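You operate a simulated robot arm through the tools that you are given. There is no shell and no other tool.

Carry out the task below with a simulated two-armed robot. There is one attempt and no reset: what you move stays moved.

JOB
Take the check cloth from the trestle top and lay it out flat on the plank top.

The check looks at the end state, three seconds after you hand in, the way a careful person would. Anything else that was tipped, shoved, dropped, spilled or broken makes it a failure. Flat cloth is picked up by pressing the open fingertips on it (5 to 10 N) and closing them slowly along it; thin cloth reads only 2 to 8 mm in the jaws.

ROBOT AND FRAMES
Two 7-joint arms with two-finger parallel grippers on one trunk, on a base that drives. Base frame: it is fixed to the floor where the robot stands at the start and does not move with it; the origin is under the middle of the robot, x ahead of it, y to its left, z up. Units: mm, degrees, N and s.
The left shoulder is at the start at [50, 158, 1083], the right one opposite. With the tool pointing down near the work surface each hand reaches from about 200 to 660 mm from the robot's upright axis, wherever it stands, measured 20 degrees to its own side. Places, roughly: check cloth [600, -100, 800]; plank top [900, 1500, 800]. Payload 3.91 kg a hand.
The TCP of each hand is the grasp point between the finger pads, 30 mm short of the fingertips. In the tool frame z runs along the fingers and y along their closing line. Largest opening 110 mm; finger width 20, thickness 10; the body of the gripper, 48 by 112 mm, starts 55 mm behind the TCP.
Orientation is that of the tool frame in the base frame, as a unit quaternion [w, x, y, z]. With the fingers straight down and closing along the base's y, the tool's x points along the base's -x, its y along +y and its z along -z.

CONTROLS
- The arms move only by the tool servo_tool. It takes "left_commands", "right_commands" or both (then of equal length, played together; a hand with none holds still); each is a list of rows, each a list of 3 entries, a list of its own where there are three numbers: the closure, from 0 (fully open) to 1 (shut), then the shift along the tool's x, y, z in mm, then the turn, a rotation vector about the tool's x, y, z in degrees. In form: [[claw, [x, y, z], [wx, wy, wz]], ...]. A call has 1 to 20 rows; each row is the pose to reach, as a shift and turn from the pose commanded when the call began, along the tool's axes at that moment. A row lasts 0.2 s, in which the tool goes at most 50 mm and 8.6 degrees; a call with a longer step from one row to the next is refused whole, and so is a gripper value outside its range. Where a pose cannot be reached the arm comes as near as it can. A force on the tool above 40 N (or 10 N above the force at the start of the call, whichever is more), or a blocked arm, ends the call early, and 0.2 s more pass. The fingers move at their own pace (about 153 mm/s each) and stop on an object; they squeeze with about 34 N. The grip force told is the motor's: it shows also when the fingers shut on nothing. Time passes only in rows, and 0.2 s behind the last, so rows that repeat a pose let the fingers close. The reply holds the time, the measured pose of the TCP, the force on the tool along the base axes, the opening and the grip force, in the units named above and with some noise, with the torque about the TCP (base axes, N m) and any sound that the robot's microphone picked up.
- Cameras (640 x 400 px; columns grow to the right, rows downward): "scene" is now at [124.7, -15.5, 1211.4]; the picture's right is [-0.20, -0.98, 0.00], its down [-0.63, 0.12, -0.77] and it looks along [0.75, -0.15, -0.64] (base axes); focal length 272 px, centre (320, 200). "left" rides on the left gripper at [72, -17, -103] in its tool frame; the picture's right is [0.23, 0.97, 0.00], its down [-0.76, 0.18, -0.62] and it looks along [-0.61, 0.14, 0.78] (tool axes); focal length 222 px, centre (320, 200). "right" rides on the right gripper at [72, 17, -103] in its tool frame; the picture's right is [-0.23, 0.97, 0.00], its down [-0.76, -0.18, -0.62] and it looks along [-0.61, -0.14, 0.78] (tool axes); focal length 222 px, centre (320, 200). There is no depth. A picture from a camera that has moved, and an enlarged one, comes with that camera's place and axes in the base frame and with its lens.
- camera(camera): a new picture of that camera. No time passes.
- raise_lower(by): slides the trunk up (or, below 0, down) by that many mm; the arms and the scene camera ride with it, the base frame stays. It gives what a move gives, with no picture.
- drive_base(legs): drives the robot by 1 to 6 legs, each [ahead, turn to the left] in mm and degrees, along the robot's own axes; the way and the turn of a leg run together, so that a leg with both is an arc; at most 1500 mm and 180 degrees a leg. The arms and the cameras ride along, it lands a little off, and it stops where it bumps. It gives what a move gives.
- pan_tilt(pan, tilt): turns the head with the scene camera to pan (to the left, within 80 degrees either way) and tilt (down, from -29 to 69), counted from straight ahead of the robot. It gives what a move gives.
- zoom(camera, box): a new picture of the part [left, top, right, bottom] of that camera's present view, enlarged. No time passes.
- close_job(): hands the job in; it is judged then, once.

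Nothing tells you exact positions but the pictures and the camera data. Unless the task says otherwise, let go and move clear before handing in.

The tools are called after "Emit:" as a command line: name --argument value ..., lists and objects as JSON in quotes. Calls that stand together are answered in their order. servo_tool: Moves the arms, as the interface text tells. Its arguments: {"type":"object","properties":{"left_commands":{"type":"array"},"right_commands":{"type":"array"}},"required":[]} The other tools are called the same way: raise_lower (by) slides the trunk up or down; drive_base (legs) drives the base; pan_tilt (pan, tilt) turns the head that bears the scene camera; camera (camera) takes a picture; zoom (camera, box) takes an enlarged picture of a part of a camera's view; close_job () hands the job in.

At the start:

```text
time_s: 0.0
left_position: [374.5, 148.2, 1005.6]
left_ee_rot: [0.0, -0.001, 1.0, 0.0]
left_ft_force: [0.6, 0.3, 0.1]
left_torque: [-0.01, 0.03, 0.01]
left_gripper_width: 110.0
left_grip_force: 0.0
right_position: [455.6, -288.5, 953.4]
right_ee_rot: [0.0, 0.0, 1.0, 0.0]
right_ft_force: [0.0, -0.4, 0.2]
right_torque: [-0.03, -0.01, -0.01]
right_gripper_width: 110.0
right_grip_force: 0.0
trunk travel left (down, up): [-325.0, 157.0]
robot x, y, heading: [-0.3, 2.6, -0.1]
head pan, tilt: [-11.2, 39.7]
```

scene: 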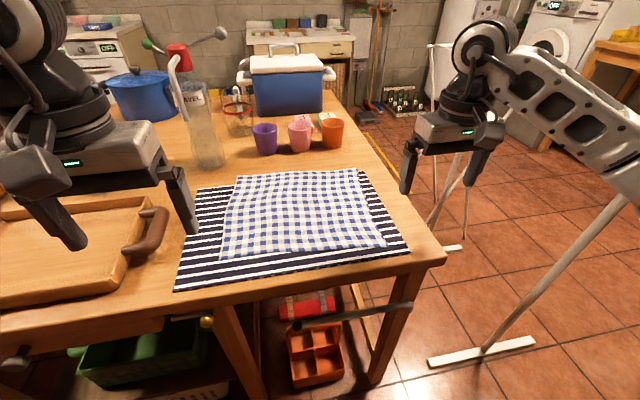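
right: 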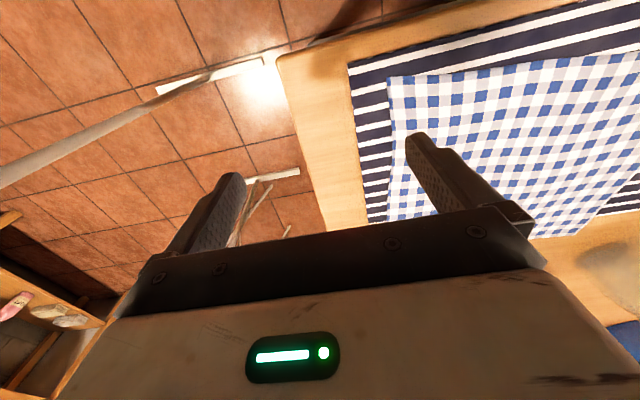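
left: 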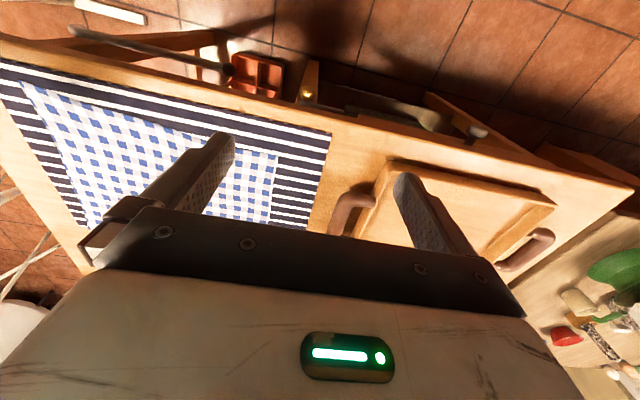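

The check cloth lies on a striped cloth at the near right end of the trestle table, roughly x 445–740, y −235–100. I'll look more closely at it and find the plank top to my left before moving anything.

Emit:
zoom --camera "scene" --box '[160, 140, 440, 315]'

Emit:
pan_tilt --pan 60 --tilt 25

Emit:
camera --camera "scene"

```text
2.29 times, centred on (300, 228) of scene
camera zoom: at [124.7, -15.5, 1211.4], right [-0.2, -0.98, 0.0], down [-0.63, 0.12, -0.77], along [0.75, -0.15, -0.64], focal length 622 px, centre (366, 137)
```

zoom: 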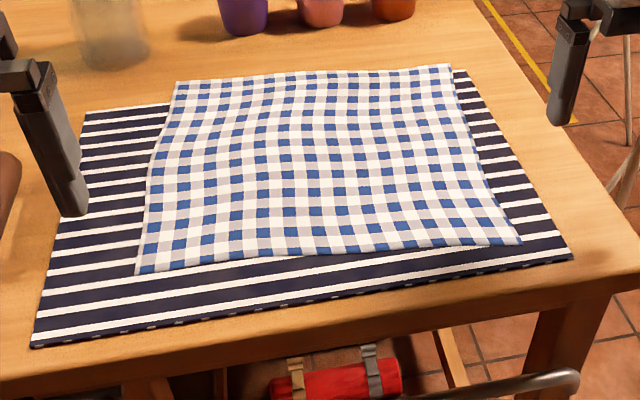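

```text
time_s: 1.4
left_position: [374.5, 148.2, 1004.8]
left_ee_rot: [-0.001, 0.0, 1.0, -0.001]
left_ft_force: [0.2, -0.4, 0.0]
left_torque: [0.01, 0.01, -0.03]
left_gripper_width: 110.0
left_grip_force: 0.0
right_position: [455.2, -288.7, 952.5]
right_ee_rot: [0.0, 0.0, 1.0, 0.0]
right_ft_force: [0.2, -0.7, 0.2]
right_torque: [-0.02, -0.01, -0.04]
right_gripper_width: 110.0
right_grip_force: 0.1
trunk travel left (down, up): [-325.0, 157.0]
robot x, y, heading: [3.3, 2.3, -0.0]
head pan, tilt: [60.0, 25.0]
```

```text
taken
camera scene: at [87.2, 80.9, 1234.2], right [0.87, -0.5, 0.0], down [-0.21, -0.37, -0.91], along [0.45, 0.78, -0.42], focal length 272 px, centre (320, 200)
```

scene: 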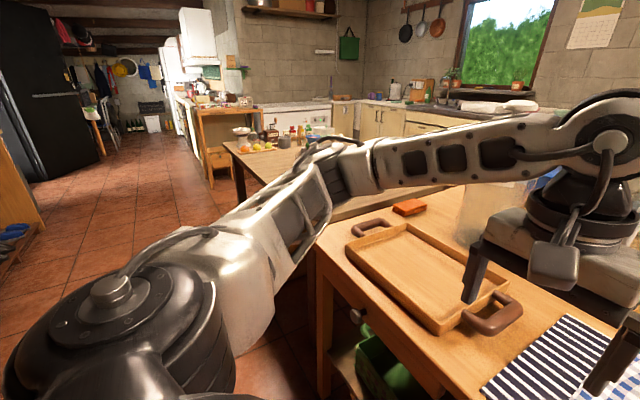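

The plank top seems to be the next table to the left, partly hidden by my left arm. I'll zoom in on it.

Emit:
zoom --camera "scene" --box '[180, 90, 500, 290]'

Emit:
pan_tilt --pan 35 --tilt 30

Emit:
camera --camera "scene"

```text
2.00 times, centred on (340, 190) of scene
camera zoom: at [87.2, 80.9, 1234.2], right [0.87, -0.5, 0.0], down [-0.21, -0.37, -0.91], along [0.45, 0.78, -0.42], focal length 544 px, centre (280, 220)
```

zoom: 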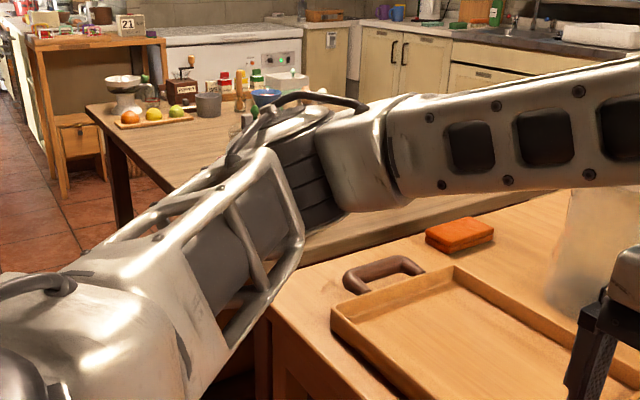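

```text
time_s: 2.3
left_position: [375.4, 147.6, 1005.0]
left_ee_rot: [0.001, 0.0, 1.0, 0.0]
left_ft_force: [-0.4, 0.1, 0.6]
left_torque: [0.03, 0.0, 0.01]
left_gripper_width: 110.1
left_grip_force: 0.1
right_position: [455.0, -289.1, 954.0]
right_ee_rot: [0.0, 0.0, 1.0, -0.001]
right_ft_force: [0.2, 0.7, 0.2]
right_torque: [-0.03, -0.01, 0.0]
right_gripper_width: 109.6
right_grip_force: 0.0
trunk travel left (down, up): [-325.0, 157.0]
robot x, y, heading: [2.5, -4.6, -0.3]
head pan, tilt: [35.0, 30.0]
```

```text
taken
camera scene: at [115.1, 53.0, 1226.3], right [0.57, -0.82, 0.0], down [-0.41, -0.29, -0.87], along [0.71, 0.5, -0.5], focal length 272 px, centre (320, 200)
```

scene: 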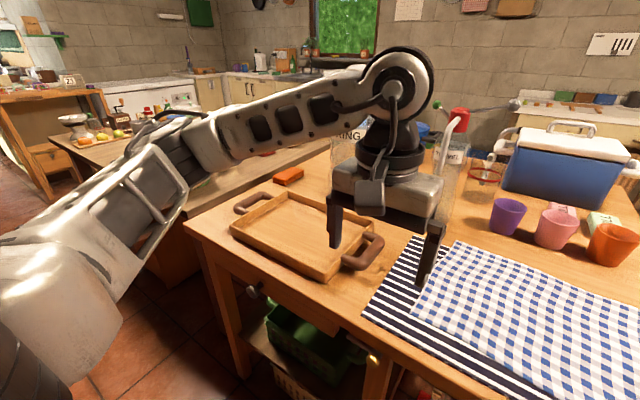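

The cloth corners agree between the scene and hand cameras at z≈800: near-left at about [471, 103], near-right at about [443, −210], cloth about 315 x 275 mm. I'll bring both hands half open above the two near corners.

Emit:
servo_tool --left_commands '[[0.2, [-22, -15, 20], [0, 0, 0]], [0.4, [-44, -30, 45], [0, 0, 0]], [0.6, [-66, -45, 70], [0, 0, 0]], [0.6, [-88, -60, 100], [0, 0, 0]], [0.6, [-111, -76, 130], [0, 0, 0]], [0.6, [-111, -76, 130], [0, 0, 0]]]' --right_commands '[[0.2, [-2, 22, 10], [0, 0, 0]], [0.4, [-4, 44, 25], [0, 0, 0]], [0.6, [-5, 66, 40], [0, 0, 0]], [0.6, [-6, 88, 60], [0, 0, 0]], [0.6, [-8, 107, 78], [0, 0, 0]], [0.6, [-8, 107, 78], [0, 0, 0]]]'

Emit:
pan_tilt --pan 0 --tilt 50

Emit:
camera --camera "scene"

Emit:
camera --camera "left"

Emit:
camera --camera "right"

```text
time_s: 3.7
left_position: [486.0, 72.4, 872.8]
left_ee_rot: [-0.001, 0.0, 1.0, 0.0]
left_ft_force: [-0.1, -0.3, 0.3]
left_torque: [0.01, 0.02, 0.02]
left_gripper_width: 44.0
left_grip_force: 0.0
right_position: [462.6, -181.2, 874.6]
right_ee_rot: [-0.001, 0.0, 1.0, 0.0]
right_ft_force: [0.2, 0.2, -0.4]
right_torque: [0.01, -0.01, -0.02]
right_gripper_width: 44.1
right_grip_force: 0.0
trunk travel left (down, up): [-325.0, 157.0]
robot x, y, heading: [-0.7, 1.9, -0.1]
head pan, tilt: [35.0, 30.0]
```

```text
time_s: 4.7
left_position: [487.1, 73.8, 873.6]
left_ee_rot: [0.0, 0.001, 1.0, 0.0]
left_ft_force: [0.4, 0.6, -0.5]
left_torque: [-0.05, 0.0, 0.01]
left_gripper_width: 43.8
left_grip_force: 0.1
right_position: [461.9, -181.8, 875.0]
right_ee_rot: [0.0, -0.001, 1.0, 0.0]
right_ft_force: [0.1, -0.1, -0.2]
right_torque: [0.01, -0.03, -0.02]
right_gripper_width: 43.8
right_grip_force: 0.0
trunk travel left (down, up): [-325.0, 157.0]
robot x, y, heading: [0.4, 1.8, 0.0]
head pan, tilt: [0.0, 50.0]
```

```text
taken
camera scene: at [118.1, 1.2, 1196.8], right [0.0, -1.0, 0.0], down [-0.77, 0.0, -0.64], along [0.64, 0.0, -0.77], focal length 272 px, centre (320, 200)
```

scene: 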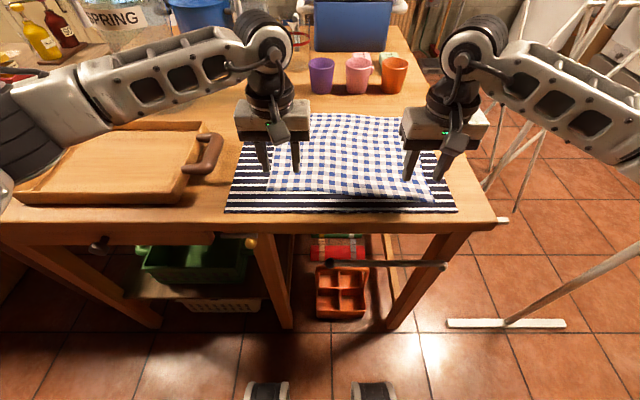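

```text
taken
camera left: at [412.0, 54.9, 977.3], right [-0.23, 0.97, 0.0], down [0.76, 0.18, 0.62], along [0.61, 0.14, -0.78], focal length 222 px, centre (320, 200)
```

left: 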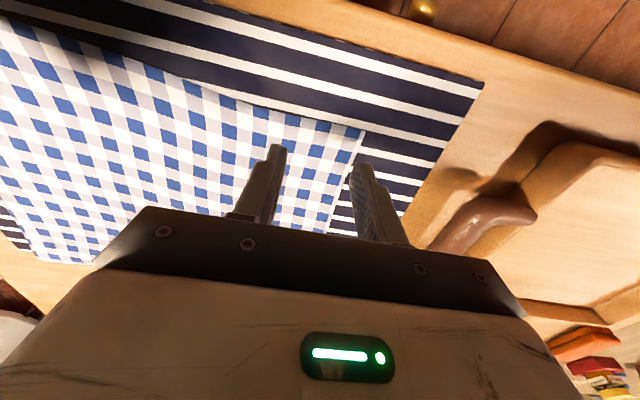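

```text
taken
camera right: at [391.4, -165.5, 978.7], right [0.23, 0.97, 0.0], down [0.76, -0.18, 0.62], along [0.61, -0.14, -0.78], focal length 222 px, centre (320, 200)
```

right: 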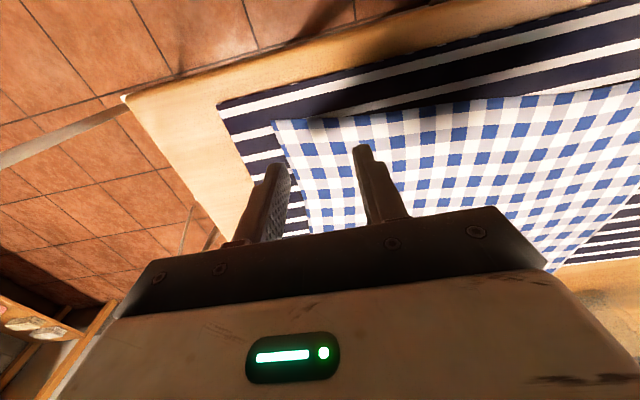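

Both hands are hovering well; each should go about 10 mm further in so both fingers sit on the cloth. I'll shift inward and descend gradually, watching contact force.

Emit:
servo_tool --left_commands '[[0.636, [0, -10, 15], [0, 0, 0]], [0.636, [0, -10, 28], [0, 0, 0]], [0.636, [0, -10, 34], [0, 0, 0]], [0.636, [0, -10, 34], [0, 0, 0]]]' --right_commands '[[0.636, [0, 10, 15], [0, 0, 0]], [0.636, [0, 10, 30], [0, 0, 0]], [0.636, [0, 10, 36], [0, 0, 0]], [0.636, [0, 10, 36], [0, 0, 0]]]'

Emit:
camera --camera "left"

Emit:
camera --camera "right"

```text
time_s: 5.7
left_position: [486.5, 60.7, 840.6]
left_ee_rot: [0.001, 0.0, 1.0, 0.0]
left_ft_force: [-0.3, 1.5, -0.4]
left_torque: [0.0, -0.01, 0.02]
left_gripper_width: 40.0
left_grip_force: 0.0
right_position: [463.8, -171.3, 838.0]
right_ee_rot: [-0.001, 0.0, 1.0, 0.0]
right_ft_force: [0.3, 0.0, -0.2]
right_torque: [0.02, 0.0, -0.01]
right_gripper_width: 39.9
right_grip_force: 0.1
trunk travel left (down, up): [-325.0, 157.0]
robot x, y, heading: [-1.4, 0.6, 0.3]
head pan, tilt: [0.0, 50.0]
```

```text
taken
camera left: at [412.5, 44.2, 944.0], right [-0.23, 0.97, 0.0], down [0.76, 0.18, 0.62], along [0.61, 0.14, -0.78], focal length 222 px, centre (320, 200)
```

left: 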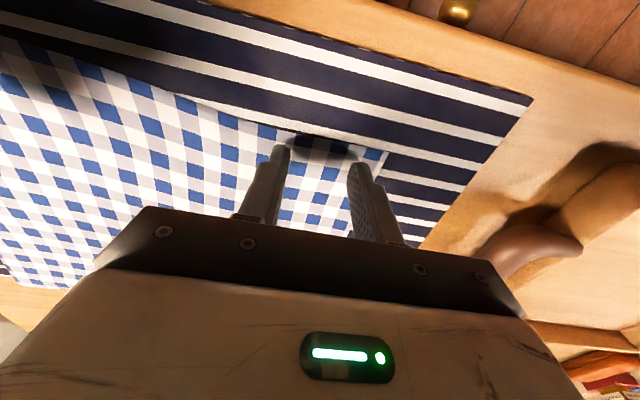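

```text
taken
camera right: at [391.7, -155.3, 942.4], right [0.23, 0.97, 0.0], down [0.76, -0.18, 0.62], along [0.61, -0.14, -0.78], focal length 222 px, centre (320, 200)
```

right: 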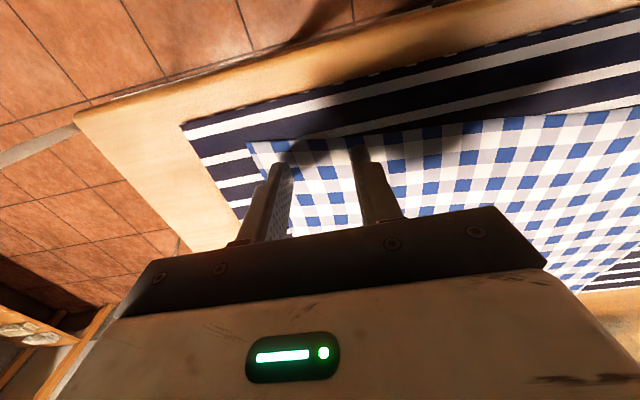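

Both fingertips are just above the cloth, inside its corners. I'll lower in small steps until I feel a few newtons.

Emit:
servo_tool --left_commands '[[0.636, [0, 0, 3], [0, 0, 0]], [0.636, [0, 0, 6], [0, 0, 0]], [0.636, [0, 0, 6], [0, 0, 0]]]' --right_commands '[[0.636, [0, 0, 2], [0, 0, 0]], [0.636, [0, 0, 4], [0, 0, 0]], [0.636, [0, 0, 4], [0, 0, 0]]]'

```text
time_s: 6.5
left_position: [486.0, 61.8, 834.6]
left_ee_rot: [0.001, 0.001, 1.0, -0.001]
left_ft_force: [-0.4, 0.6, 5.9]
left_torque: [0.06, 0.05, -0.05]
left_gripper_width: 40.1
left_grip_force: 0.0
right_position: [462.4, -170.6, 834.8]
right_ee_rot: [0.0, 0.0, 1.0, 0.0]
right_ft_force: [0.6, 0.2, 2.6]
right_torque: [0.05, -0.03, -0.04]
right_gripper_width: 40.0
right_grip_force: 0.0
trunk travel left (down, up): [-325.0, 157.0]
robot x, y, heading: [-1.3, 0.6, -0.0]
head pan, tilt: [0.0, 50.0]
```

Left reads about 6 N, right about 2.6 N. I'll press the right hand a touch more.

Emit:
servo_tool --left_commands '[[0.636, [0, 0, 0.3], [0, 0, 0]], [0.636, [0, 0, 0.3], [0, 0, 0]]]' --right_commands '[[0.636, [0, 0, 1], [0, 0, 0]], [0.636, [0, 0, 1], [0, 0, 0]]]'

```text
time_s: 7.1
left_position: [487.3, 61.5, 835.9]
left_ee_rot: [0.001, 0.0, 1.0, -0.001]
left_ft_force: [-0.3, -2.2, 7.5]
left_torque: [-0.02, 0.02, -0.03]
left_gripper_width: 39.9
left_grip_force: 0.0
right_position: [462.1, -172.2, 835.8]
right_ee_rot: [0.002, 0.0, 1.0, -0.001]
right_ft_force: [3.2, 2.5, 5.8]
right_torque: [0.01, -0.06, -0.01]
right_gripper_width: 40.3
right_grip_force: 0.1
trunk travel left (down, up): [-325.0, 157.0]
robot x, y, heading: [2.4, -1.2, 0.1]
head pan, tilt: [0.0, 50.0]
```

Pressure is 6–7.5 N on both. Now I close slowly.

Emit:
servo_tool --left_commands '[[0.66, [0, 0, 0], [0, 0, 0]], [0.69, [0, 0, 0], [0, 0, 0]], [0.72, [0, 0, 0], [0, 0, 0]], [0.75, [0, 0, 0], [0, 0, 0]], [0.78, [0, 0, 0], [0, 0, 0]], [0.81, [0, 0, 0], [0, 0, 0]], [0.84, [0, 0, 0], [0, 0, 0]], [0.87, [0, 0, 0], [0, 0, 0]], [0.9, [0, 0, 0], [0, 0, 0]], [0.93, [0, 0, 0], [0, 0, 0]], [0.96, [0, 0, 0], [0, 0, 0]], [1, [0, 0, 0], [0, 0, 0]], [1, [0, 0, 0], [0, 0, 0]], [1, [0, 0, 0], [0, 0, 0]]]' --right_commands '[[0.66, [0, 0, 0], [0, 0, 0]], [0.69, [0, 0, 0], [0, 0, 0]], [0.72, [0, 0, 0], [0, 0, 0]], [0.75, [0, 0, 0], [0, 0, 0]], [0.78, [0, 0, 0], [0, 0, 0]], [0.81, [0, 0, 0], [0, 0, 0]], [0.84, [0, 0, 0], [0, 0, 0]], [0.87, [0, 0, 0], [0, 0, 0]], [0.9, [0, 0, 0], [0, 0, 0]], [0.93, [0, 0, 0], [0, 0, 0]], [0.96, [0, 0, 0], [0, 0, 0]], [1, [0, 0, 0], [0, 0, 0]], [1, [0, 0, 0], [0, 0, 0]], [1, [0, 0, 0], [0, 0, 0]]]'

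Emit:
camera --camera "left"

Emit:
camera --camera "right"

Emit:
zoom --camera "scene" --box '[200, 80, 488, 260]'

```text
time_s: 10.1
left_position: [485.9, 61.8, 836.8]
left_ee_rot: [0.001, 0.0, 1.0, 0.0]
left_ft_force: [0.0, 0.3, 6.2]
left_torque: [0.01, 0.01, 0.0]
left_gripper_width: 0.3
left_grip_force: 34.0
right_position: [461.4, -171.7, 834.6]
right_ee_rot: [0.002, 0.001, 1.0, 0.001]
right_ft_force: [0.3, 1.6, 13.5]
right_torque: [0.01, 0.0, -0.02]
right_gripper_width: 0.0
right_grip_force: 34.0
trunk travel left (down, up): [-325.0, 157.0]
robot x, y, heading: [-1.5, -2.4, -0.1]
head pan, tilt: [0.0, 50.0]
```

```text
taken
camera left: at [412.0, 45.1, 939.0], right [-0.23, 0.97, 0.0], down [0.76, 0.18, 0.62], along [0.61, 0.14, -0.78], focal length 222 px, centre (320, 200)
```

left: 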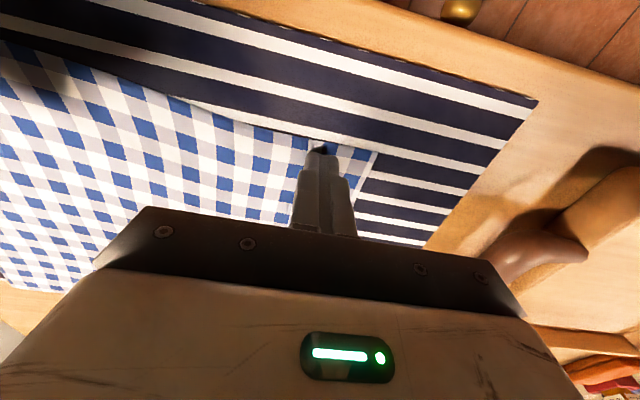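

```text
taken
camera right: at [390.4, -155.2, 938.4], right [0.23, 0.97, 0.0], down [0.76, -0.18, 0.62], along [0.61, -0.14, -0.78], focal length 222 px, centre (320, 200)
```

right: 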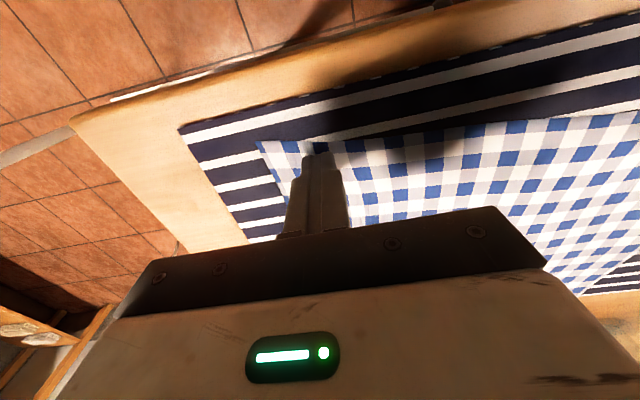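

```text
2.22 times, centred on (344, 170) of scene
camera zoom: at [116.7, 1.5, 1196.9], right [0.0, -1.0, 0.0], down [-0.77, 0.0, -0.64], along [0.64, 0.0, -0.77], focal length 604 px, centre (267, 267)
```

zoom: 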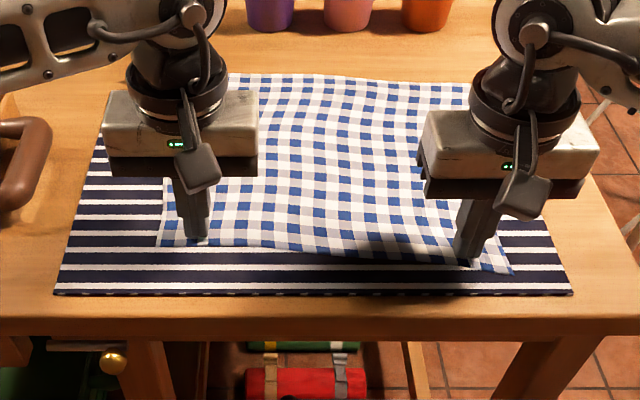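

Both fingers slid over the cloth and shut on nothing (0 mm). I'll lift slightly, open wider, press a bit harder and try again, first with the right hand.

Emit:
servo_tool --left_commands '[[1, [0, 0, -8], [0, 0, 0]], [0.45, [0, -5, -10], [0, 0, 0]], [0.45, [0, -5, -10], [0, 0, 0]], [0.45, [0, -5, -10], [0, 0, 0]], [0.45, [0, -5, -10], [0, 0, 0]]]' --right_commands '[[1, [0, 0, -8], [0, 0, 0]], [0.45, [0, 6, -8], [0, 0, 0]], [0.45, [0, 6, -5], [0, 0, 0]], [0.45, [0, 6, 0.3], [0, 0, 0]], [0.45, [0, 6, 0.3], [0, 0, 0]]]'

```text
time_s: 11.3
left_position: [485.4, 57.3, 846.0]
left_ee_rot: [0.001, 0.0, 1.0, 0.0]
left_ft_force: [-0.6, 0.0, 0.5]
left_torque: [0.0, 0.04, -0.01]
left_gripper_width: 60.4
left_grip_force: 0.0
right_position: [462.7, -165.3, 834.6]
right_ee_rot: [0.001, 0.0, 1.0, 0.0]
right_ft_force: [-1.2, -0.3, 6.5]
right_torque: [-0.02, 0.03, 0.02]
right_gripper_width: 60.3
right_grip_force: 0.0
trunk travel left (down, up): [-325.0, 157.0]
robot x, y, heading: [0.2, 2.8, 0.1]
head pan, tilt: [0.0, 50.0]
```

Emit:
servo_tool --right_commands '[[0.45, [0, 0, 1.0], [0, 0, 0]], [0.45, [0, 0, 1.0], [0, 0, 0]]]'

Emit:
camera --camera "right"

```text
time_s: 11.9
left_position: [486.3, 57.2, 847.9]
left_ee_rot: [0.001, 0.0, 1.0, 0.001]
left_ft_force: [-0.1, 0.1, -0.4]
left_torque: [-0.03, -0.01, 0.0]
left_gripper_width: 60.5
left_grip_force: 0.0
right_position: [462.0, -165.9, 835.3]
right_ee_rot: [0.002, 0.0, 1.0, -0.001]
right_ft_force: [-2.4, -1.5, 15.0]
right_torque: [-0.02, 0.07, 0.04]
right_gripper_width: 60.4
right_grip_force: 0.0
trunk travel left (down, up): [-325.0, 157.0]
robot x, y, heading: [1.5, -0.3, -0.2]
head pan, tilt: [0.0, 50.0]
```

```text
taken
camera right: at [390.8, -149.5, 938.3], right [0.23, 0.97, 0.0], down [0.76, -0.18, 0.63], along [0.61, -0.14, -0.78], focal length 222 px, centre (320, 200)
```

right: 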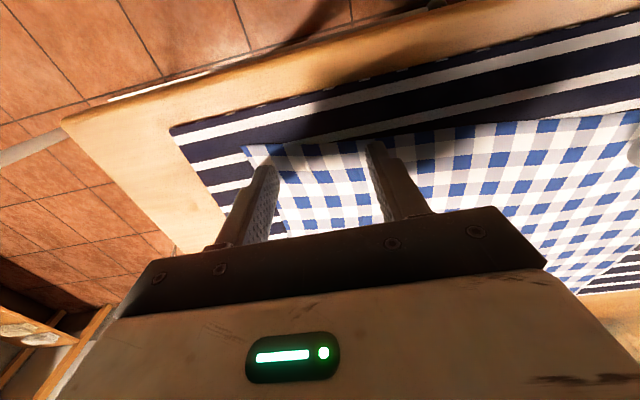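

15 N is too high; I'll back off half a millimetre to about 10 N and close slowly.

Emit:
servo_tool --right_commands '[[0.45, [0, 0, -0.6], [0, 0, 0]], [0.5, [0, 0, -0.6], [0, 0, 0]], [0.55, [0, 0, -0.6], [0, 0, 0]], [0.6, [0, 0, -0.6], [0, 0, 0]], [0.65, [0, 0, -0.6], [0, 0, 0]], [0.7, [0, 0, -0.6], [0, 0, 0]], [0.75, [0, 0, -0.6], [0, 0, 0]], [0.8, [0, 0, -0.6], [0, 0, 0]]]'

Emit:
camera --camera "right"

```text
time_s: 13.7
left_position: [487.2, 56.5, 843.8]
left_ee_rot: [0.001, 0.0, 1.0, 0.0]
left_ft_force: [0.0, 0.0, 0.6]
left_torque: [-0.02, 0.05, 0.02]
left_gripper_width: 60.9
left_grip_force: 0.0
right_position: [462.0, -166.0, 836.4]
right_ee_rot: [0.001, 0.001, 1.0, 0.0]
right_ft_force: [0.3, 0.1, 14.4]
right_torque: [0.02, 0.01, 0.0]
right_gripper_width: 19.1
right_grip_force: 0.0
trunk travel left (down, up): [-325.0, 157.0]
robot x, y, heading: [-2.4, -1.6, 0.2]
head pan, tilt: [0.0, 50.0]
```

```text
taken
camera right: at [390.8, -150.0, 938.4], right [0.23, 0.97, 0.0], down [0.76, -0.18, 0.62], along [0.61, -0.14, -0.78], focal length 222 px, centre (320, 200)
```

right: 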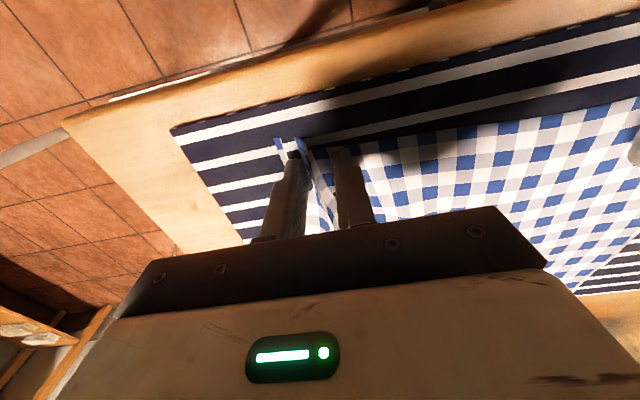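

This time the check cloth is bunching between the fingers and the striped one stays put. Finish closing.

Emit:
servo_tool --right_commands '[[0.84, [0, 0, 0], [0, 0, 0]], [0.88, [0, 0, 0], [0, 0, 0]], [0.92, [0, 0, 0], [0, 0, 0]], [0.96, [0, 0, 0], [0, 0, 0]], [1, [0, 0, 0], [0, 0, 0]], [1, [0, 0, 0], [0, 0, 0]], [1, [0, 0, 0], [0, 0, 0]]]'

Emit:
camera --camera "right"

Emit:
camera --camera "left"

```text
time_s: 15.3
left_position: [486.3, 55.9, 845.2]
left_ee_rot: [0.001, 0.0, 1.0, 0.0]
left_ft_force: [0.3, 0.1, 0.7]
left_torque: [-0.01, -0.02, -0.02]
left_gripper_width: 60.6
left_grip_force: 0.1
right_position: [461.6, -167.0, 836.0]
right_ee_rot: [0.0, -0.001, 1.0, 0.0]
right_ft_force: [0.3, -6.1, 16.5]
right_torque: [-0.2, -0.01, 0.02]
right_gripper_width: 2.6
right_grip_force: 34.0
trunk travel left (down, up): [-325.0, 157.0]
robot x, y, heading: [0.9, 0.4, 0.3]
head pan, tilt: [0.0, 50.0]
```

```text
taken
camera right: at [390.8, -150.5, 938.3], right [0.23, 0.97, 0.0], down [0.76, -0.18, 0.62], along [0.61, -0.14, -0.78], focal length 222 px, centre (320, 200)
```

right: 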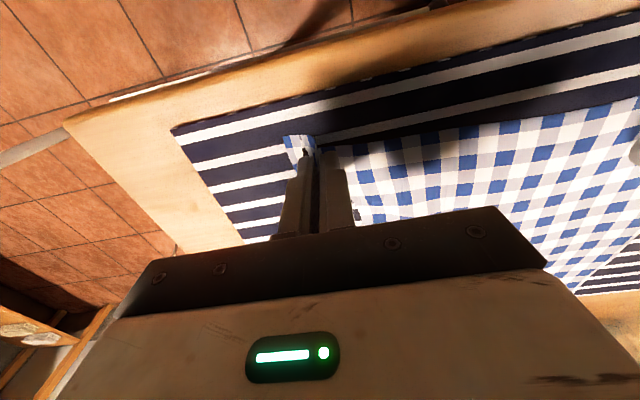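

```text
taken
camera left: at [412.1, 39.8, 949.5], right [-0.23, 0.97, 0.0], down [0.76, 0.18, 0.62], along [0.61, 0.14, -0.78], focal length 222 px, centre (320, 200)
```

left: 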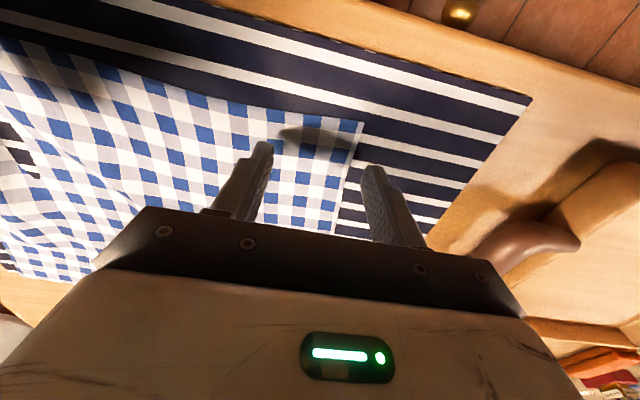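

The right hand holds the cloth (2.6 mm). The pull moved the left corner to about [455, 77], so I'll shift the left hand inward and toward me before pressing.

Emit:
servo_tool --left_commands '[[0.45, [8, -13, 0], [0, 0, 0]], [0.45, [16, -26, 0], [0, 0, 0]], [0.45, [16, -26, 6], [0, 0, 0]], [0.45, [16, -26, 6], [0, 0, 0]]]' --right_commands '[[1, [0, 0, -1], [0, 0, 0]], [1, [0, 0, -2], [0, 0, 0]], [1, [0, 0, -2], [0, 0, 0]], [1, [0, 0, -2], [0, 0, 0]]]'

Emit:
camera --camera "left"

```text
time_s: 16.3
left_position: [470.4, 31.1, 838.3]
left_ee_rot: [0.001, 0.0, 1.0, 0.0]
left_ft_force: [-1.5, -0.9, 0.3]
left_torque: [0.04, -0.05, 0.0]
left_gripper_width: 60.4
left_grip_force: 0.0
right_position: [462.5, -165.4, 834.3]
right_ee_rot: [-0.001, -0.001, 1.0, 0.0]
right_ft_force: [-0.8, -1.5, 2.8]
right_torque: [-0.04, -0.01, 0.02]
right_gripper_width: 2.8
right_grip_force: 34.1
trunk travel left (down, up): [-325.0, 157.0]
robot x, y, heading: [-3.2, -1.9, -0.3]
head pan, tilt: [0.0, 50.0]
```

```text
taken
camera left: at [396.7, 13.6, 941.6], right [-0.23, 0.97, 0.0], down [0.76, 0.18, 0.62], along [0.61, 0.14, -0.78], focal length 222 px, centre (320, 200)
```

left: 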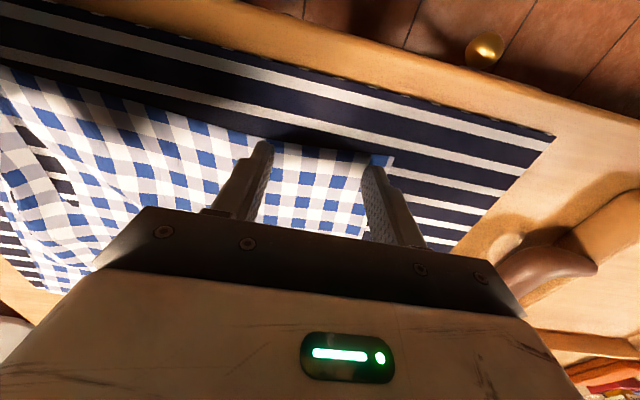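

I see dark stripes showing beside the right pinch; I must check whether the striped cloth is caught too.

Emit:
zoom --camera "left" --box '[0, 50, 240, 200]'

Emit:
zoom --camera "scene" --box '[360, 100, 520, 240]'

Emit:
zoom --camera "right" --box '[180, 80, 480, 260]'

```text
2.67 times, centred on (120, 125) of left
camera zoom: at [396.7, 13.6, 941.6], right [-0.23, 0.97, 0.0], down [0.76, 0.18, 0.62], along [0.61, 0.14, -0.78], focal length 592 px, centre (853, 400)
```

zoom: 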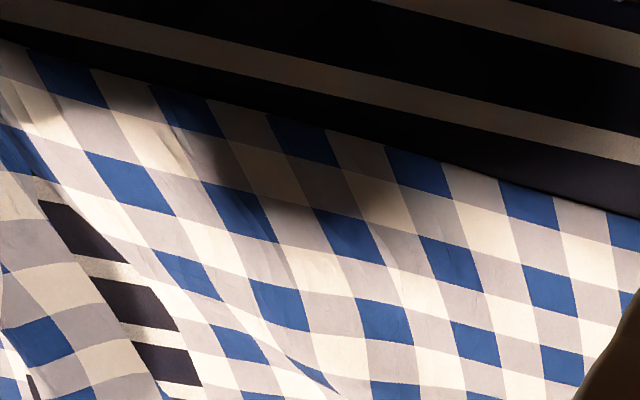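

```text
2.86 times, centred on (440, 170) of scene
camera zoom: at [117.9, 1.1, 1196.7], right [0.0, -1.0, 0.0], down [-0.77, 0.0, -0.64], along [0.64, 0.0, -0.77], focal length 777 px, centre (-23, 286)
```

zoom: 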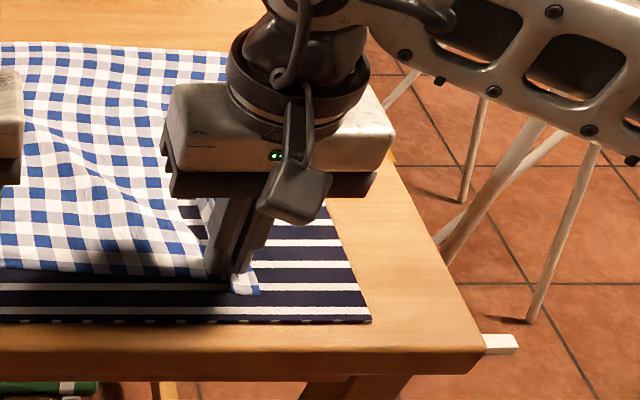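

```text
2.13 times, centred on (330, 170) of right
camera zoom: at [391.0, -149.6, 938.8], right [0.23, 0.97, 0.0], down [0.76, -0.18, 0.62], along [0.61, -0.14, -0.78], focal length 474 px, centre (299, 264)
```

zoom: 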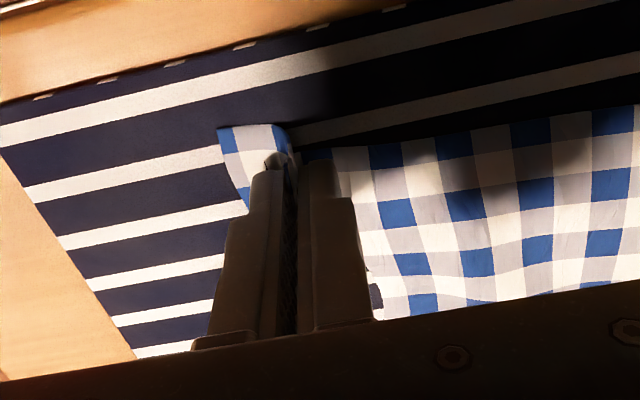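

The striped cloth lies flat and is only visible through the gap where the check cloth edge was drawn in. Now press the left hand.

Emit:
servo_tool --left_commands '[[0.45, [0, 0, 3], [0, 0, 0]], [0.45, [0, 0, 4.3], [0, 0, 0]], [0.45, [0, 0, 4.3], [0, 0, 0]]]'

```text
time_s: 17.1
left_position: [470.0, 30.8, 835.6]
left_ee_rot: [0.0, 0.0, 1.0, 0.001]
left_ft_force: [0.5, 0.9, 6.5]
left_torque: [0.05, -0.04, 0.01]
left_gripper_width: 60.5
left_grip_force: 0.2
right_position: [462.5, -165.9, 836.6]
right_ee_rot: [-0.001, 0.0, 1.0, 0.0]
right_ft_force: [0.1, 0.7, 0.6]
right_torque: [0.04, 0.03, 0.0]
right_gripper_width: 2.8
right_grip_force: 33.6
trunk travel left (down, up): [-325.0, 157.0]
robot x, y, heading: [-0.5, 1.4, -0.1]
head pan, tilt: [0.0, 50.0]
```

Emit:
servo_tool --left_commands '[[0.45, [0, 0, 0.5], [0, 0, 0]], [0.5, [0, 0, 0.5], [0, 0, 0]], [0.55, [0, 0, 0.5], [0, 0, 0]], [0.6, [0, 0, 0.5], [0, 0, 0]], [0.65, [0, 0, 0.5], [0, 0, 0]], [0.7, [0, 0, 0.5], [0, 0, 0]], [0.75, [0, 0, 0.5], [0, 0, 0]], [0.8, [0, 0, 0.5], [0, 0, 0]]]'

Emit:
camera --camera "left"

```text
time_s: 18.9
left_position: [469.5, 29.9, 835.4]
left_ee_rot: [0.002, 0.0, 1.0, -0.001]
left_ft_force: [0.7, -5.6, 16.7]
left_torque: [-0.17, 0.0, -0.01]
left_gripper_width: 21.5
left_grip_force: 0.0
right_position: [461.7, -165.2, 836.5]
right_ee_rot: [0.0, -0.001, 1.0, 0.001]
right_ft_force: [0.7, 4.9, -1.1]
right_torque: [0.11, -0.02, 0.07]
right_gripper_width: 2.4
right_grip_force: 33.6
trunk travel left (down, up): [-325.0, 157.0]
robot x, y, heading: [2.1, -5.4, -0.0]
head pan, tilt: [0.0, 50.0]
```

```text
taken
camera left: at [395.1, 13.6, 938.9], right [-0.23, 0.97, 0.0], down [0.76, 0.18, 0.62], along [0.61, 0.14, -0.78], focal length 222 px, centre (320, 200)
```

left: 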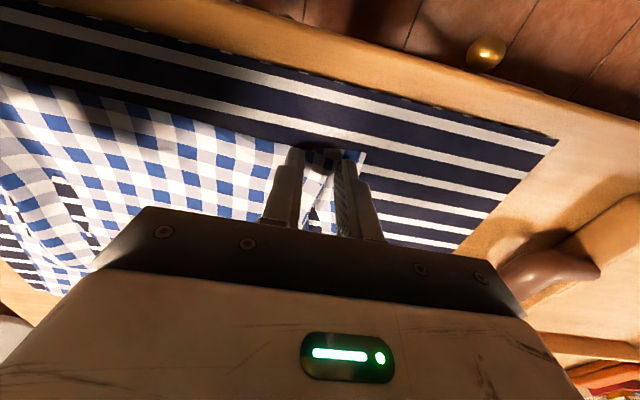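

The cloth is gathering in the left fingers as well. Finish closing there.

Emit:
servo_tool --left_commands '[[0.84, [0, 0, 0], [0, 0, 0]], [0.88, [0, 0, 0], [0, 0, 0]], [0.92, [0, 0, 0], [0, 0, 0]], [0.96, [0, 0, 0], [0, 0, 0]], [1, [0, 0, 0], [0, 0, 0]], [1, [0, 0, 0], [0, 0, 0]], [1, [0, 0, -1.5], [0, 0, 0]]]'

Emit:
camera --camera "left"

Emit:
camera --camera "scene"

```text
time_s: 20.5
left_position: [469.2, 32.7, 837.1]
left_ee_rot: [0.001, -0.001, 1.0, -0.001]
left_ft_force: [-1.4, 1.9, 22.2]
left_torque: [-0.13, -0.02, 0.01]
left_gripper_width: 7.5
left_grip_force: 34.2
right_position: [461.6, -164.8, 837.4]
right_ee_rot: [0.0, -0.001, 1.0, 0.0]
right_ft_force: [0.7, 4.9, 0.4]
right_torque: [0.16, 0.0, 0.01]
right_gripper_width: 2.5
right_grip_force: 33.6
trunk travel left (down, up): [-325.0, 157.0]
robot x, y, heading: [1.2, 2.6, -0.0]
head pan, tilt: [0.0, 50.0]
```

```text
taken
camera left: at [395.3, 14.7, 939.7], right [-0.23, 0.97, 0.0], down [0.76, 0.18, 0.63], along [0.61, 0.14, -0.78], focal length 222 px, centre (320, 200)
```

left: 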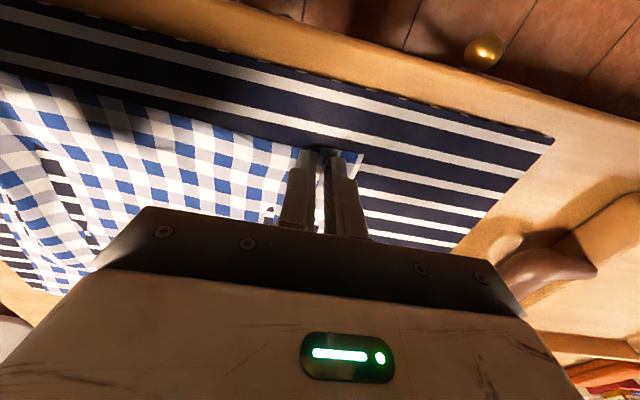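

```text
taken
camera scene: at [116.4, 1.6, 1196.9], right [0.0, -1.0, 0.0], down [-0.76, 0.0, -0.64], along [0.64, 0.0, -0.76], focal length 272 px, centre (320, 200)
```

scene: 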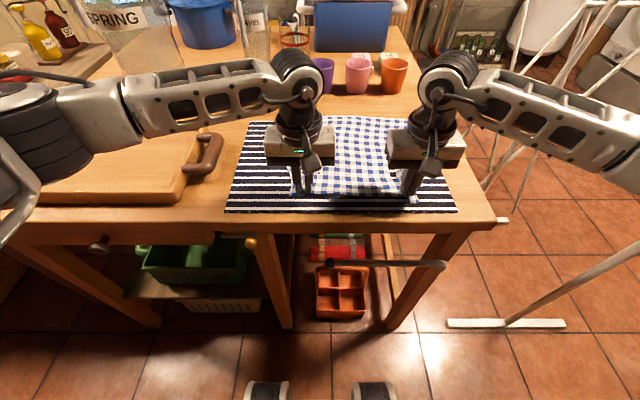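

Left holds 7.5 mm of cloth, so several layers. I'll lift a little and check that only the check cloth comes up.

Emit:
servo_tool --left_commands '[[1, [0, 0, -6], [0, 0, 0]], [1, [0, 0, -12], [0, 0, 0]], [1, [0, 0, -20], [0, 0, 0]], [1, [0, 0, -20], [0, 0, 0]]]' --right_commands '[[1, [0, 0, -6], [0, 0, 0]], [1, [0, 0, -12], [0, 0, 0]], [1, [0, 0, -20], [0, 0, 0]], [1, [0, 0, -20], [0, 0, 0]]]'

Emit:
zoom --camera "left" --box '[160, 60, 480, 260]'

Emit:
zoom --camera "right" --box '[160, 60, 480, 260]'

Emit:
zoom --camera "scene" --box '[200, 90, 488, 270]'

```text
time_s: 21.5
left_position: [470.8, 31.8, 854.2]
left_ee_rot: [0.0, 0.0, 1.0, 0.0]
left_ft_force: [-0.2, -0.3, 0.3]
left_torque: [-0.02, -0.01, 0.02]
left_gripper_width: 0.1
left_grip_force: 34.0
right_position: [463.7, -165.7, 856.4]
right_ee_rot: [-0.001, -0.001, 1.0, 0.001]
right_ft_force: [0.1, 0.6, 0.1]
right_torque: [0.05, 0.02, -0.03]
right_gripper_width: 2.4
right_grip_force: 33.8
trunk travel left (down, up): [-325.0, 157.0]
robot x, y, heading: [-2.9, 2.7, -0.2]
head pan, tilt: [0.0, 50.0]
```

```text
2.00 times, centred on (320, 160) of left
camera zoom: at [396.4, 14.0, 958.3], right [-0.23, 0.97, 0.0], down [0.76, 0.18, 0.62], along [0.61, 0.14, -0.78], focal length 444 px, centre (320, 280)
```

zoom: 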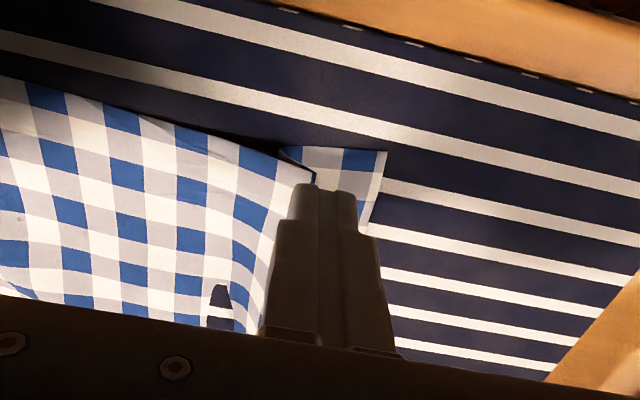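

```text
2.00 times, centred on (320, 160) of right
camera zoom: at [391.6, -149.8, 959.7], right [0.23, 0.97, 0.0], down [0.76, -0.18, 0.62], along [0.61, -0.14, -0.78], focal length 444 px, centre (320, 280)
```

zoom: 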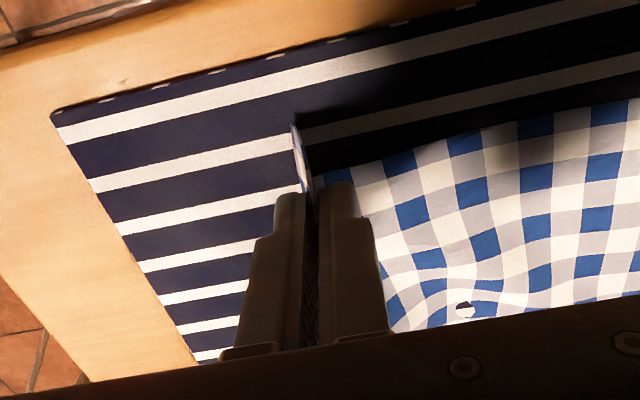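

```text
2.22 times, centred on (344, 180) of scene
camera zoom: at [118.1, 1.1, 1196.7], right [0.0, -1.0, 0.0], down [-0.77, 0.0, -0.64], along [0.64, 0.0, -0.77], focal length 604 px, centre (267, 244)
```

zoom: 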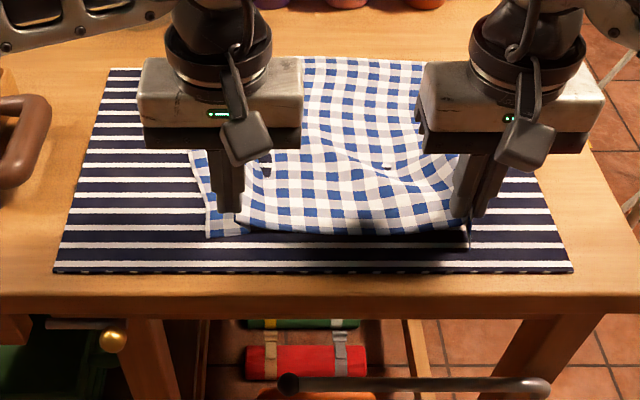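

The right hand has the cloth; the left lost it, leaving a ridge near y≈26. I'll raise the left, open, straddle that ridge further inward, lower the right so the cloth is slack, and press again.

Emit:
servo_tool --left_commands '[[1, [0, 0, -10], [0, 0, 0]], [0.45, [0, -5, -20], [0, 0, 0]], [0.45, [3, -10, -20], [0, 0, 0]], [0.45, [3, -15, -10], [0, 0, 0]], [0.45, [3, -15, 5], [0, 0, 0]], [0.45, [3, -15, 14], [0, 0, 0]], [0.45, [3, -15, 14], [0, 0, 0]]]' --right_commands '[[1, [0, 0, 4], [0, 0, 0]], [1, [0, 0, 8], [0, 0, 0]], [1, [0, 0, 12], [0, 0, 0]], [1, [0, 0, 15], [0, 0, 0]], [1, [0, 0, 18], [0, 0, 0]], [1, [0, 0, 18], [0, 0, 0]], [1, [0, 0, 18], [0, 0, 0]]]'

Emit:
camera --camera "left"

Emit:
zoom --camera "scene" --box '[200, 90, 488, 270]'

```text
time_s: 23.1
left_position: [468.0, 16.1, 841.3]
left_ee_rot: [0.0, 0.0, 1.0, 0.0]
left_ft_force: [-0.2, -0.2, -0.5]
left_torque: [-0.02, 0.0, 0.01]
left_gripper_width: 60.3
left_grip_force: 0.2
right_position: [463.0, -166.3, 837.6]
right_ee_rot: [0.0, 0.0, 1.0, 0.001]
right_ft_force: [0.1, 0.2, -0.4]
right_torque: [0.02, 0.0, -0.01]
right_gripper_width: 2.8
right_grip_force: 34.1
trunk travel left (down, up): [-325.0, 157.0]
robot x, y, heading: [-3.0, -2.7, 0.2]
head pan, tilt: [0.0, 50.0]
```

```text
taken
camera left: at [394.0, -1.5, 944.5], right [-0.23, 0.97, 0.0], down [0.76, 0.18, 0.62], along [0.61, 0.14, -0.78], focal length 222 px, centre (320, 200)
```

left: 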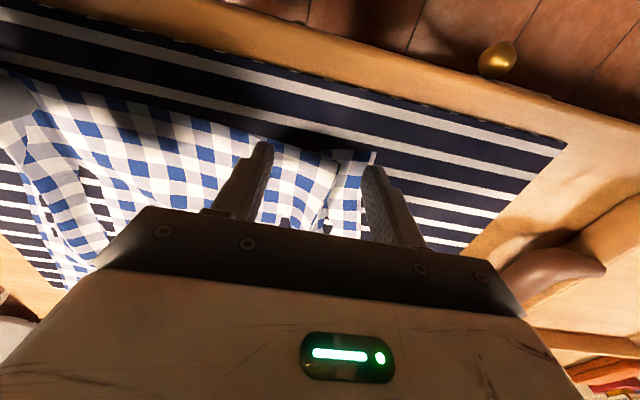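

```text
2.22 times, centred on (344, 180) of scene
camera zoom: at [118.1, 1.1, 1196.7], right [0.0, -1.0, 0.0], down [-0.77, 0.0, -0.64], along [0.64, 0.0, -0.77], focal length 604 px, centre (267, 244)
```

zoom: 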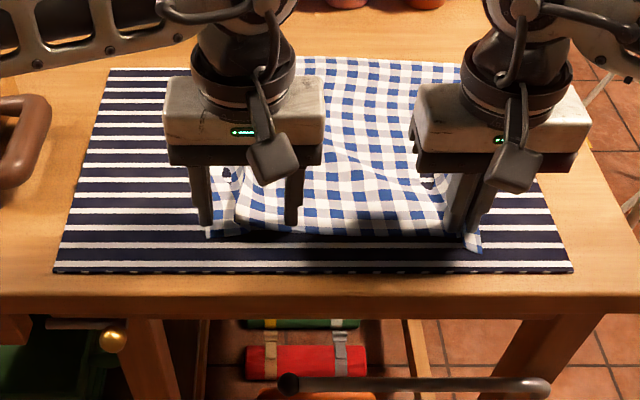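

The fingers straddle the ridge now. I'll press and close slowly.

Emit:
servo_tool --left_commands '[[0.45, [0, -6, 3], [0, 0, 0]], [0.45, [0, -6, 7.2], [0, 0, 0]], [0.45, [0, -6, 7.2], [0, 0, 0]], [0.5, [0, -6, 7.2], [0, 0, 0]], [0.55, [0, -6, 7.2], [0, 0, 0]], [0.6, [0, -6, 7.2], [0, 0, 0]], [0.65, [0, -6, 7.2], [0, 0, 0]], [0.7, [0, -6, 7.2], [0, 0, 0]], [0.75, [0, -6, 7.2], [0, 0, 0]], [0.8, [0, -6, 7.2], [0, 0, 0]]]'

Emit:
camera --camera "left"

```text
time_s: 25.3
left_position: [466.5, 8.6, 834.9]
left_ee_rot: [0.001, 0.002, 1.0, -0.001]
left_ft_force: [0.8, -5.5, 11.2]
left_torque: [-0.15, -0.06, -0.01]
left_gripper_width: 21.4
left_grip_force: 0.0
right_position: [463.0, -165.1, 839.1]
right_ee_rot: [0.0, -0.001, 1.0, 0.001]
right_ft_force: [0.1, 4.7, 0.0]
right_torque: [0.13, 0.03, 0.04]
right_gripper_width: 2.5
right_grip_force: 34.5
trunk travel left (down, up): [-325.0, 157.0]
robot x, y, heading: [1.0, -2.4, 0.1]
head pan, tilt: [0.0, 50.0]
```

```text
taken
camera left: at [392.9, -7.8, 938.9], right [-0.23, 0.97, 0.0], down [0.76, 0.18, 0.62], along [0.61, 0.14, -0.78], focal length 222 px, centre (320, 200)
```

left: 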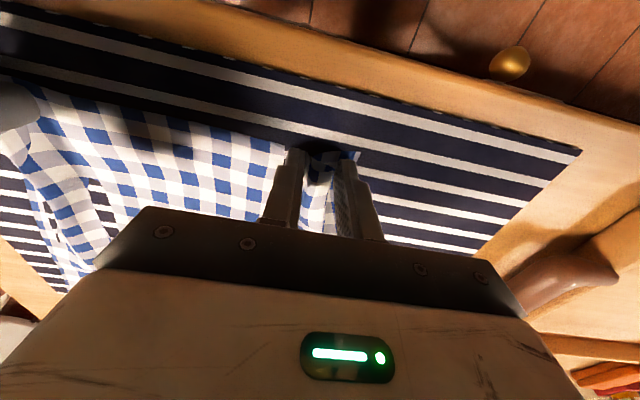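

The cloth between the hands is taut (about 5 N), resisting the gather. I'll feed slack by moving the right hand 15 mm left while closing.

Emit:
servo_tool --left_commands '[[0.8, [0, 0, 0], [0, 0, 0]], [0.8, [0, 0, 0], [0, 0, 0]], [0.84, [0, 0, 0], [0, 0, 0]], [0.88, [0, 0, 0], [0, 0, 0]], [0.92, [0, 0, 0], [0, 0, 0]], [0.96, [0, 0, 0], [0, 0, 0]], [1, [0, 0, 0], [0, 0, 0]], [1, [0, 0, 0], [0, 0, 0]], [1, [0, 0, 0], [0, 0, 0]]]' --right_commands '[[1, [0, 8, 0], [0, 0, 0]], [1, [0, 15, 0], [0, 0, 0]], [1, [0, 15, 0], [0, 0, 0]], [1, [0, 15, 0], [0, 0, 0]], [1, [0, 15, 0], [0, 0, 0]], [1, [0, 15, 0], [0, 0, 0]], [1, [0, 15, 0], [0, 0, 0]], [1, [0, 15, 0], [0, 0, 0]], [1, [0, 15, 0], [0, 0, 0]]]'

Emit:
camera --camera "left"

```text
time_s: 27.3
left_position: [468.1, 10.3, 835.6]
left_ee_rot: [0.002, -0.001, 1.0, 0.0]
left_ft_force: [2.2, 8.6, 19.0]
left_torque: [0.35, -0.07, 0.01]
left_gripper_width: 13.3
left_grip_force: 34.3
right_position: [463.0, -150.3, 838.6]
right_ee_rot: [0.001, 0.0, 1.0, 0.0]
right_ft_force: [0.5, -0.3, -0.4]
right_torque: [0.0, -0.01, 0.01]
right_gripper_width: 2.6
right_grip_force: 34.3
trunk travel left (down, up): [-325.0, 157.0]
robot x, y, heading: [2.1, 0.5, 0.2]
head pan, tilt: [0.0, 50.0]
```

```text
taken
camera left: at [393.1, -6.3, 938.8], right [-0.23, 0.97, 0.0], down [0.76, 0.18, 0.63], along [0.61, 0.14, -0.78], focal length 222 px, centre (320, 200)
```

left: 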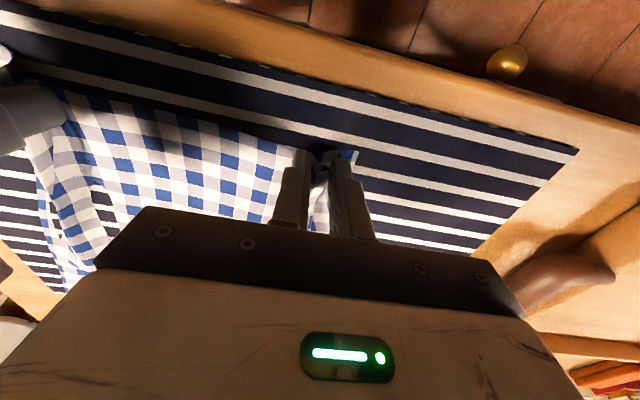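

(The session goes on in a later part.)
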